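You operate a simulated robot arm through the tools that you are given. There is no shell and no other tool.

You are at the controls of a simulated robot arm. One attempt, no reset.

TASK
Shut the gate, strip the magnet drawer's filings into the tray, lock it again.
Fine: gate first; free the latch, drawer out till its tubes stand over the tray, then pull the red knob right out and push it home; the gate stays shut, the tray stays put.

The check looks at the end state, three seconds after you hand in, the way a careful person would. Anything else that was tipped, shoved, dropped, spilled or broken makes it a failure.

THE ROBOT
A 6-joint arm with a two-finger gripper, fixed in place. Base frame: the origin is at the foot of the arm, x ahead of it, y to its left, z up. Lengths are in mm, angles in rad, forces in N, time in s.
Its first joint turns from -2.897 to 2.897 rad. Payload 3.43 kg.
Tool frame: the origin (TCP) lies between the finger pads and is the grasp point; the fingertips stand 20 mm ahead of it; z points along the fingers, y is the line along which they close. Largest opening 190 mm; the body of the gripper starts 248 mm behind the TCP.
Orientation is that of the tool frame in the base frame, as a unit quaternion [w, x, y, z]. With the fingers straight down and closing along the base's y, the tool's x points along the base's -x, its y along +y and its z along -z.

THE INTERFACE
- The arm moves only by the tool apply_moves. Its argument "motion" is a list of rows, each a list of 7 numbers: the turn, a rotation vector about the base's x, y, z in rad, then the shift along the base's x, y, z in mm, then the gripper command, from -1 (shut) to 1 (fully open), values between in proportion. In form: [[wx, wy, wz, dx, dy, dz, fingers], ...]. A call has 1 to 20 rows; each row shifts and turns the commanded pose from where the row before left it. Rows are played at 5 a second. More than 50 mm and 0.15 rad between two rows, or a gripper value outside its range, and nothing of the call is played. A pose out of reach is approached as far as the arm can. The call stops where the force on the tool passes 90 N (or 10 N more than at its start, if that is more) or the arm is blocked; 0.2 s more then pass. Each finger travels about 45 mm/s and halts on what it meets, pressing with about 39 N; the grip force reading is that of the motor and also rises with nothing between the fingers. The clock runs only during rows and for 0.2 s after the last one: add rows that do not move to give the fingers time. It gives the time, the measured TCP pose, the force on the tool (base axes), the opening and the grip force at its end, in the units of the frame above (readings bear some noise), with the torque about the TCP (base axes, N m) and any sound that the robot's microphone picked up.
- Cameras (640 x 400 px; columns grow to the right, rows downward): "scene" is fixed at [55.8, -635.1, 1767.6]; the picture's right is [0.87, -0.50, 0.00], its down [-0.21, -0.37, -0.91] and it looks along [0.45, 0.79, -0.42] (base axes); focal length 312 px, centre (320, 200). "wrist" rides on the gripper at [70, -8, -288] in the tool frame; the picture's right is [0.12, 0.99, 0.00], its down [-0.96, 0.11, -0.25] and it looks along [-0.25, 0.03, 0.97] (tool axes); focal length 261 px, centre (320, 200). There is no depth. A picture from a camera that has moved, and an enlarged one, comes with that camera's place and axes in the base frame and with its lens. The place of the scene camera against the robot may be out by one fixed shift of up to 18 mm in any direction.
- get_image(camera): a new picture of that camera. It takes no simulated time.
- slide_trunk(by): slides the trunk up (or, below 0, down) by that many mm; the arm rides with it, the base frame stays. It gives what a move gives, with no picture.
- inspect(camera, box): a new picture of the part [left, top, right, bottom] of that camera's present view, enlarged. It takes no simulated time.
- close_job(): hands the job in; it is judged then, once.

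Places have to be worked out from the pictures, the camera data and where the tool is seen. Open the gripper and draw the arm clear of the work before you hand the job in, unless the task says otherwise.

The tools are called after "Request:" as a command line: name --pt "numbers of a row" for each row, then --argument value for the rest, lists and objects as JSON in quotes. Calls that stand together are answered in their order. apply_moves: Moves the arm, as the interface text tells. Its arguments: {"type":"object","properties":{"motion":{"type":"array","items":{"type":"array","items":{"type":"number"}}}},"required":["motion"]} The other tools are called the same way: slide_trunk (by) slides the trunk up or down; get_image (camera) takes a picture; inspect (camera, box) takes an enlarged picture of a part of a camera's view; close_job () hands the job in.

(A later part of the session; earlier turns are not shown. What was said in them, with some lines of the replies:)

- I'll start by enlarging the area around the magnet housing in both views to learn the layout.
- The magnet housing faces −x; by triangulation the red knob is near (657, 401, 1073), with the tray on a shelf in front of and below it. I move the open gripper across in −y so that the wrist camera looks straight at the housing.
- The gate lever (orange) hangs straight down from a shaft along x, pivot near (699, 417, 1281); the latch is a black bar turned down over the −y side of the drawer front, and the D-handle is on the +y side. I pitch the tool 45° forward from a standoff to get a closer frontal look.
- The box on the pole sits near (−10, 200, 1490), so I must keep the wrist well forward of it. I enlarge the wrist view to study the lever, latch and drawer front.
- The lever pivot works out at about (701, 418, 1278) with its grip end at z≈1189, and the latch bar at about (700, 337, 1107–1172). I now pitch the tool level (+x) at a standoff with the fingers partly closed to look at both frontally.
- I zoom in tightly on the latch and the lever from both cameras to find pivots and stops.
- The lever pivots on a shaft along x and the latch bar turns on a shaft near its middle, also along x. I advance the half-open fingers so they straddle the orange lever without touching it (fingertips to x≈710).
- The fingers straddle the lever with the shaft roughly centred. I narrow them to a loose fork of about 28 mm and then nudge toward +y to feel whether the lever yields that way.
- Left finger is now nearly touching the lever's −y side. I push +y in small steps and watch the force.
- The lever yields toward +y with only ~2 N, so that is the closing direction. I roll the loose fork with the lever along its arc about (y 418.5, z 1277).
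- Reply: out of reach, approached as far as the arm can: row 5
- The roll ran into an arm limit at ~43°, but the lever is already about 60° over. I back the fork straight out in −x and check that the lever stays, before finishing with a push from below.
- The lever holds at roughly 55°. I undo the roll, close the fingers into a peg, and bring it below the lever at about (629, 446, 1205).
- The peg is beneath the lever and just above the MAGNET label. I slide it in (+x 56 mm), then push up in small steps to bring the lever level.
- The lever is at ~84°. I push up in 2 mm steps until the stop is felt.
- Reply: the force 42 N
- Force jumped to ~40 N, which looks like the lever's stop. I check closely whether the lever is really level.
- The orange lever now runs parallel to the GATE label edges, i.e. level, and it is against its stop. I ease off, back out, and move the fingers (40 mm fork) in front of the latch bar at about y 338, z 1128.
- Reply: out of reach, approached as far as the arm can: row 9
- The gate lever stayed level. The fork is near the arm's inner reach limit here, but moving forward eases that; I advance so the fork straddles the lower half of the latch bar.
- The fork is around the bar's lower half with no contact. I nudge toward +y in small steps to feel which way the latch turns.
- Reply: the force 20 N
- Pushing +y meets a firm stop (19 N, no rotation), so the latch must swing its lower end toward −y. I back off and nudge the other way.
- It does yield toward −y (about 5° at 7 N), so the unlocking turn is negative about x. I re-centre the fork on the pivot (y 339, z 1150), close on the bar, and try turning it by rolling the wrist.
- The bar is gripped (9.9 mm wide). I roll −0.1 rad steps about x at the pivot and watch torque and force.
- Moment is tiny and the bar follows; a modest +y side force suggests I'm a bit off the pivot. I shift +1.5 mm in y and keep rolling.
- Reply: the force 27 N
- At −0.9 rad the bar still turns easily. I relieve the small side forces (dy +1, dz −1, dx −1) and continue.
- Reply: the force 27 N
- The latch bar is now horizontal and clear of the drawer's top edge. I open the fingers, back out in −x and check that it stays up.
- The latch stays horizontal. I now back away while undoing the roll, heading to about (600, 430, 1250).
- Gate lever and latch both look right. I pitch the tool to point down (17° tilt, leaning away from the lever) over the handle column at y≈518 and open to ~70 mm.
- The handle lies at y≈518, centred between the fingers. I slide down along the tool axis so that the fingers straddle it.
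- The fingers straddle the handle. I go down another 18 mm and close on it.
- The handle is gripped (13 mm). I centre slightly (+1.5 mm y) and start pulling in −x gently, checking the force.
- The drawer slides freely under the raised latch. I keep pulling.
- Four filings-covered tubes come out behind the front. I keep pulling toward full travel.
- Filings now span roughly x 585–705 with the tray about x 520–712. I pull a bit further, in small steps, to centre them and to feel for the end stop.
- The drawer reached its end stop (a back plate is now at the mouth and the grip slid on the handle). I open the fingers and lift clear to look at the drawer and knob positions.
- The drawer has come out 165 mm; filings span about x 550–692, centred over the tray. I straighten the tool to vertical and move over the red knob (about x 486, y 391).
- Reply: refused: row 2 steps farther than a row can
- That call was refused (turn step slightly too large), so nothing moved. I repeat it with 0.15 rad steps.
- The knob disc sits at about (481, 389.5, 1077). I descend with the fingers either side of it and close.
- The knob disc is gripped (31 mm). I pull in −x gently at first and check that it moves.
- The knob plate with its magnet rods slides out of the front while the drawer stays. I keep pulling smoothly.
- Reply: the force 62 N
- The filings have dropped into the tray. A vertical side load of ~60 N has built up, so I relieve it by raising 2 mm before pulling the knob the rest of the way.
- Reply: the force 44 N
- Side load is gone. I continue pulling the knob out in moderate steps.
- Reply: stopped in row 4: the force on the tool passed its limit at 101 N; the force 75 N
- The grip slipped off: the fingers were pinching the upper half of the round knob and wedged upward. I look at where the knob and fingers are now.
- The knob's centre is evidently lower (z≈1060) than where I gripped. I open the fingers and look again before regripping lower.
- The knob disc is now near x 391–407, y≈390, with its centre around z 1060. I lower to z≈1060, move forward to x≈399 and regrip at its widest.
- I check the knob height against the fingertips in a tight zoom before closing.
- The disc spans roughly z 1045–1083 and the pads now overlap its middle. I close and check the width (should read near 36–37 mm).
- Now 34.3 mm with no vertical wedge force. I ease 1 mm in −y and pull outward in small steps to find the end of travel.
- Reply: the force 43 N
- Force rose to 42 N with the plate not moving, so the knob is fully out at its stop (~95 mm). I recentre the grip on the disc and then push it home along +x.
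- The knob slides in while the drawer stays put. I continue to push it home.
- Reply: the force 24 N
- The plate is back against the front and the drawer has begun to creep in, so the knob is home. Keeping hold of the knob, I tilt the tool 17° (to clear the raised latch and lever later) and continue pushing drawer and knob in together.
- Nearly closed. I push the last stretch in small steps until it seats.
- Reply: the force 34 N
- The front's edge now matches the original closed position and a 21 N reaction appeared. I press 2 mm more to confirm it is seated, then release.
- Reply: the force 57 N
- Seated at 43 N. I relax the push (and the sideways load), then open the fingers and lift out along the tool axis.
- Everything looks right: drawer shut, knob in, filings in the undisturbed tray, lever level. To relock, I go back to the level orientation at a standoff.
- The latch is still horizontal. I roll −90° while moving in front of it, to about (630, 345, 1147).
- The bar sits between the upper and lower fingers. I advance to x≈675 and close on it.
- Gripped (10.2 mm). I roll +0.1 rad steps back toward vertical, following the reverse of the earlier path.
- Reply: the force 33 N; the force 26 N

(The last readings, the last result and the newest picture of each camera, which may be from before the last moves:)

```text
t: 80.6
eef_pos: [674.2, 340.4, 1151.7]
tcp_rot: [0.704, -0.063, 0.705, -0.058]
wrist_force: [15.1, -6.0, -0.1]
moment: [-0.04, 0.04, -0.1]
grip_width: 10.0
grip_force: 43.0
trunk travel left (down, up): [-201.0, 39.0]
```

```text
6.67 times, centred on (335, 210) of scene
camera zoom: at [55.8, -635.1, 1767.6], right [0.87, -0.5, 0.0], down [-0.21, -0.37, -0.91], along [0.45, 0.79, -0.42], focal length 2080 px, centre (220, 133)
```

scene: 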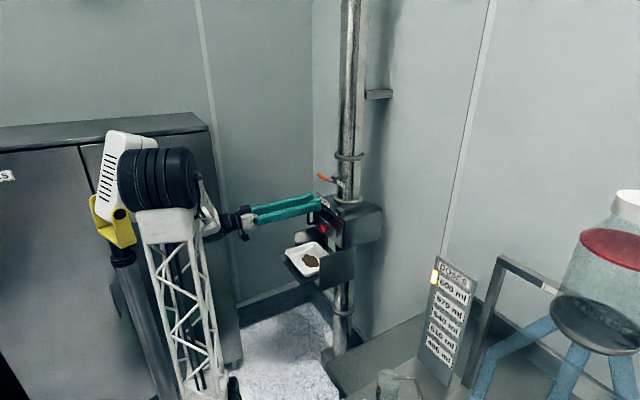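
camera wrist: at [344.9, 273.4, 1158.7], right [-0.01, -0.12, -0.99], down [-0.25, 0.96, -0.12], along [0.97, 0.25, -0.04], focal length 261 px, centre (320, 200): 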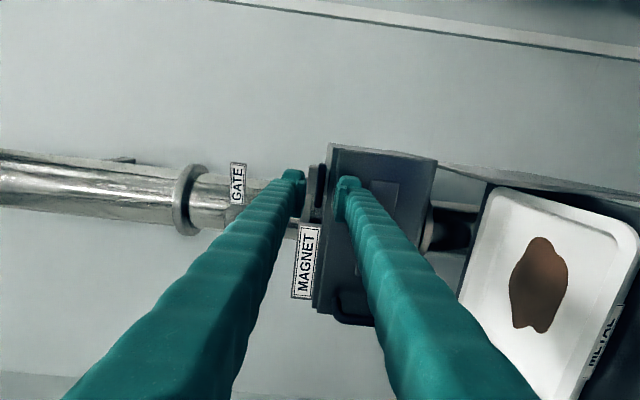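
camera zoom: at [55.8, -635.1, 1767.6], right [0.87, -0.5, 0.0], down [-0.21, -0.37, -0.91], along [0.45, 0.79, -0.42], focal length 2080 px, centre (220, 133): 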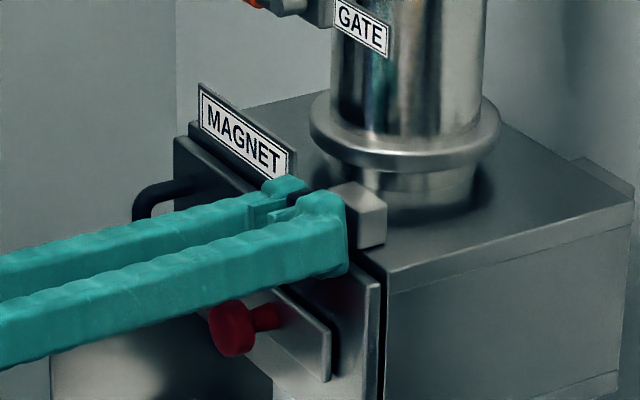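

About 10° remain. I finish the turn and go slightly past to feel the stop.

Request:
apply_moves --pt "0.09 0 0 0 -0.4 0 -0.95" --pt "0.08 0 0 0 -0.3 0 -0.95" --pt "0.04 0 0 0 0 0 -0.95" --pt "0 0 0 0 0 0 -0.95"

Request:
inspect --camera "scene" --box '[300, 180, 370, 240]'

```text
t: 81.6
eef_pos: [675.0, 339.9, 1152.3]
tcp_rot: [0.707, 0.011, 0.707, 0.016]
wrist_force: [20.3, -7.8, 9.7]
moment: [-1.02, -0.15, -0.09]
grip_width: 10.4
grip_force: 43.6
trunk travel left (down, up): [-201.0, 39.0]
```

```text
6.67 times, centred on (335, 210) of scene
camera zoom: at [55.8, -635.1, 1767.6], right [0.87, -0.5, 0.0], down [-0.21, -0.37, -0.91], along [0.45, 0.79, -0.42], focal length 2080 px, centre (220, 133)
```

zoom: 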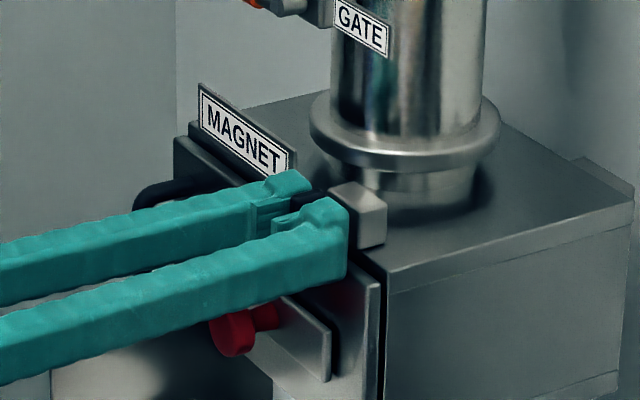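

The torque jumped to 1 N·m at vertical: the latch is back on its stop. I ease the roll, open, and back straight out.

Request:
apply_moves --pt "-0.035 0 0 0.5 0 0 -0.95" --pt "0 0 0 0 0 0 -0.8" --pt "0 0 0 0 0 0 -0.6" --pt "0 0 0 0 0 0 -0.579" --pt "0 0 0 -15 0 0 -0.579" --pt "0 0 0 -20 2 3 -0.579" --pt "0 0 0 -20 5 8 -0.579"

Request:
inspect --camera "scene" --box '[300, 180, 370, 240]'

Request:
get_image --camera "wrist"

```text
t: 83.2
eef_pos: [620.4, 347.2, 1162.1]
tcp_rot: [0.707, -0.001, 0.707, 0.003]
wrist_force: [0.5, -0.1, 0.6]
moment: [-0.01, -0.06, -0.03]
grip_width: 40.1
grip_force: 0.1
trunk travel left (down, up): [-201.0, 39.0]
```

```text
6.67 times, centred on (335, 210) of scene
camera zoom: at [55.8, -635.1, 1767.6], right [0.87, -0.5, 0.0], down [-0.21, -0.37, -0.91], along [0.45, 0.79, -0.42], focal length 2080 px, centre (220, 133)
```

zoom: 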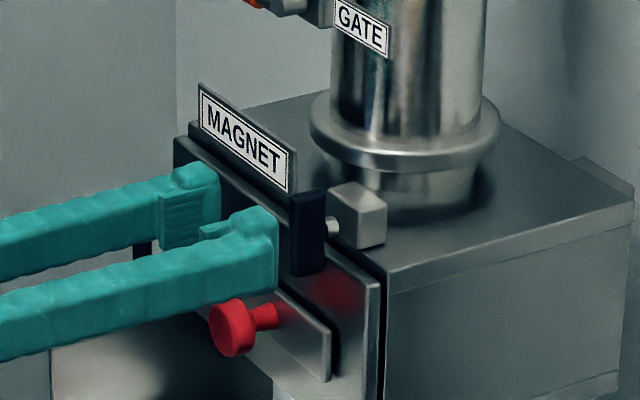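

```text
taken
camera wrist: at [333.0, 336.3, 1092.3], right [-0.01, 0.99, -0.12], down [-0.25, 0.11, 0.96], along [0.97, 0.04, 0.25], focal length 261 px, centre (320, 200)
```

wrist: 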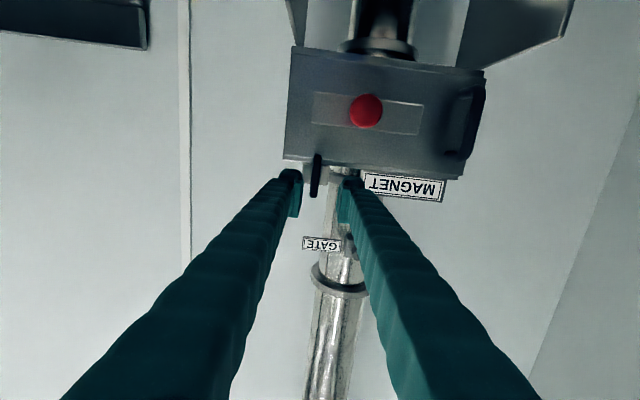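

The latch hangs vertical over the drawer front again. I draw the arm up and away and return it to a downward pose clear of the work, opening the gripper.

Request:
apply_moves --pt "0 0 0 -10 15 25 -0.5" --pt "0 0 0 -10 15 25 -0.5" --pt "0 0 0 -5 15 25 -0.5" --pt "0 0 0 -5 15 20 -0.5" --pt "0 0.1428 0 -12 10 8 -0.4" --pt "0 0.1428 0 -12 10 8 -0.2" --pt "0 0.1428 0 -12 10 8 0" --pt "0 0.1428 0 -14 10 8 0.2" --pt "0 0.1428 0 -14 10 8 0.4" --pt "0 0.1428 0 -14 10 8 0.6" --pt "0 0.1428 0 -14 10 8 0.8" --pt "0 0.1428 0 -14 10 6 1" --pt "0 0.1428 0 -14 10 6 1" --pt "0 0.1428 0 -14 10 6 1" --pt "0 0.1428 0 -14 10 4 1" --pt "0 0 0 -20 10 0 1" --pt "0 0 0 -20 10 0 1"

Request:
get_image --camera "wrist"

Request:
get_image --camera "scene"

Request:
inspect --camera "scene" --box '[280, 160, 390, 290]'

```text
t: 86.8
eef_pos: [403.3, 537.0, 1336.3]
tcp_rot: [0.0, 0.002, 1.0, 0.003]
wrist_force: [0.1, 0.1, -0.4]
moment: [0.07, 0.07, 0.01]
grip_width: 189.7
grip_force: 0.1
trunk travel left (down, up): [-201.0, 39.0]
```

```text
taken
camera wrist: at [333.4, 525.9, 1624.4], right [-0.12, 0.99, 0.01], down [0.96, 0.11, 0.25], along [0.25, 0.04, -0.97], focal length 261 px, centre (320, 200)
```

wrist: 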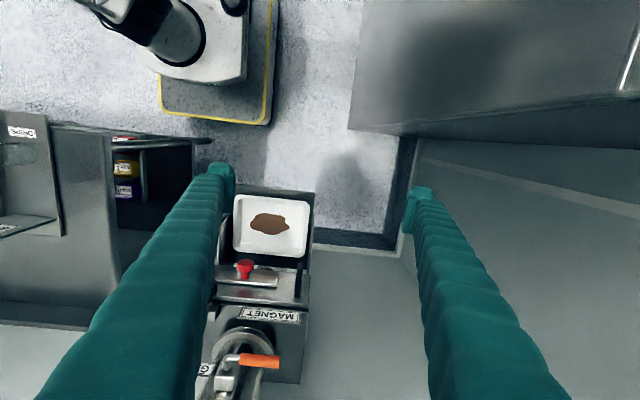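

```text
taken
```

scene: 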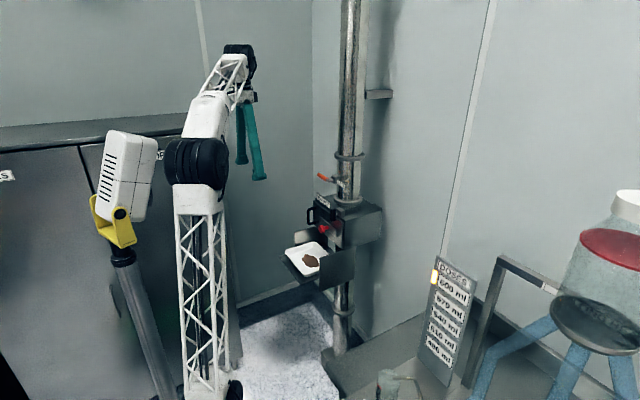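

```text
3.08 times, centred on (335, 225) of scene
camera zoom: at [55.8, -635.1, 1767.6], right [0.87, -0.5, 0.0], down [-0.21, -0.37, -0.91], along [0.45, 0.79, -0.42], focal length 960 px, centre (274, 123)
```

zoom: 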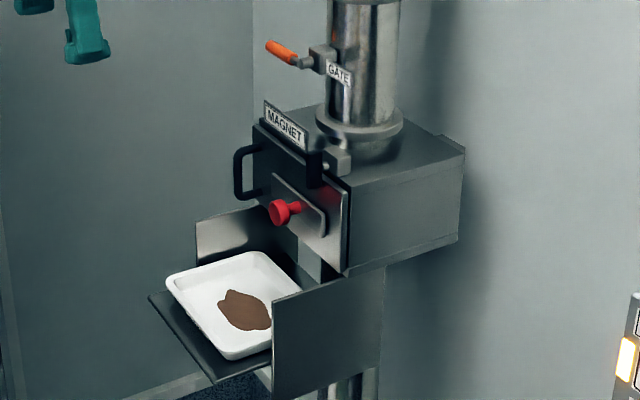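

Lever level, drawer shut, knob in, latch down, filings in the tray. I compare with the first view using the same crop boxes before handing in.

Request:
inspect --camera "scene" --box '[270, 160, 400, 300]'

Request:
inspect --camera "scene" --box '[325, 200, 350, 225]'

Request:
inspect --camera "scene" --box '[300, 165, 370, 225]'

Request:
inspect --camera "wrist" --box '[180, 180, 320, 400]'

```text
2.86 times, centred on (335, 230) of scene
camera zoom: at [55.8, -635.1, 1767.6], right [0.87, -0.5, 0.0], down [-0.21, -0.37, -0.91], along [0.45, 0.79, -0.42], focal length 892 px, centre (277, 114)
```

zoom: 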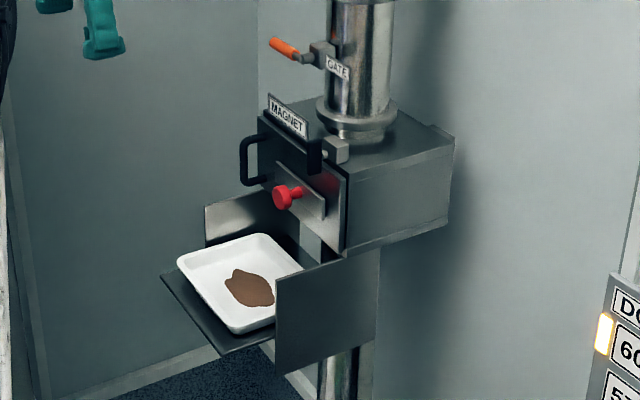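

```text
16.00 times, centred on (338, 212) of scene
camera zoom: at [55.8, -635.1, 1767.6], right [0.87, -0.5, 0.0], down [-0.21, -0.37, -0.91], along [0.45, 0.79, -0.42], focal length 4993 px, centre (40, 0)
```

zoom: 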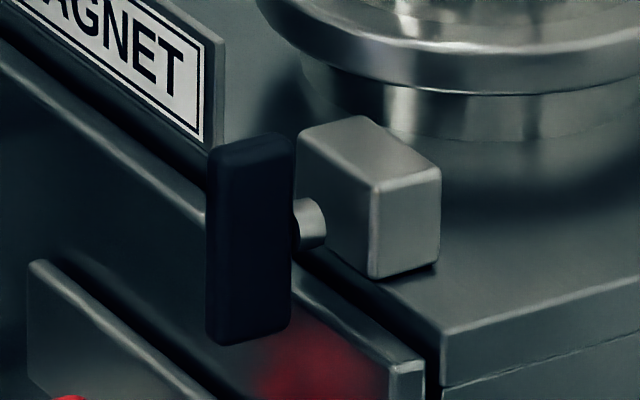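

```text
6.67 times, centred on (335, 195) of scene
camera zoom: at [55.8, -635.1, 1767.6], right [0.87, -0.5, 0.0], down [-0.21, -0.37, -0.91], along [0.45, 0.79, -0.42], focal length 2080 px, centre (220, 233)
```

zoom: 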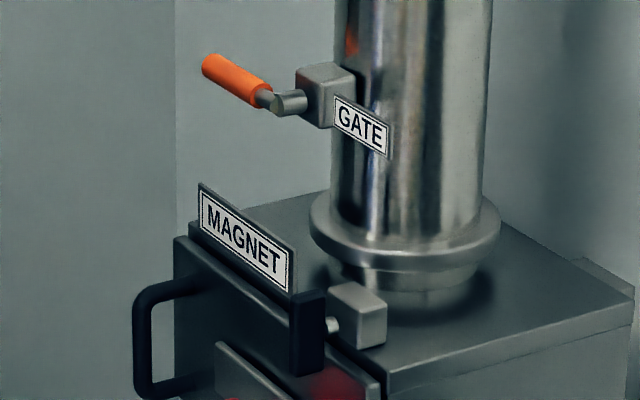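

```text
1.82 times, centred on (250, 290) of wrist
camera zoom: at [333.4, 525.9, 1624.4], right [-0.12, 0.99, 0.01], down [0.96, 0.11, 0.25], along [0.25, 0.04, -0.97], focal length 474 px, centre (447, 36)
```

zoom: 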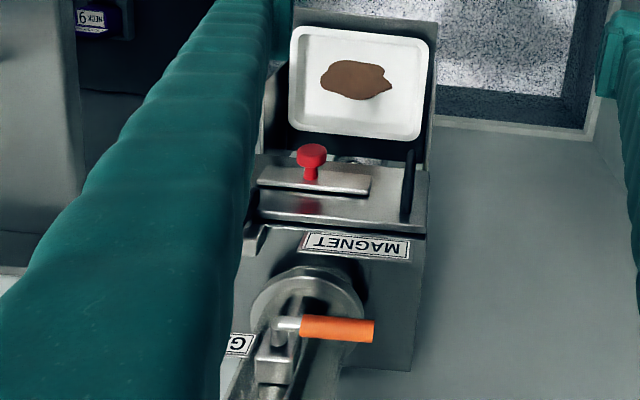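

Latch, drawer front, knob and tray match the opening pictures. The gate lever is level on its stop, the filings lie in the tray, and the arm is clear with the gripper open, so I hand the job in.

Request:
close_job

```text
The job is handed in.
```

The job is done and handed in; I don't have the verdict yet.

- **Gate:** the lever is turned a quarter to level and rests against its stop. It stayed there through everything that followed.
- **Filings:** the drawer came out 165 mm, to its end stop, and the filings fell from the tubes into the tray when I pulled the red knob. My first grip on the knob slipped off partway. I regripped lower, confirmed the knob was fully out, then pushed it home.
- **Drawer and latch:** the drawer is pushed in until it seated, and the latch bar is turned back down against its stop.
- **Tray and surroundings:** in the last pictures the drawer front, knob, latch and tray match the opening ones. I saw nothing else moved or spilled.

The gripper is open and the arm is clear of the work.
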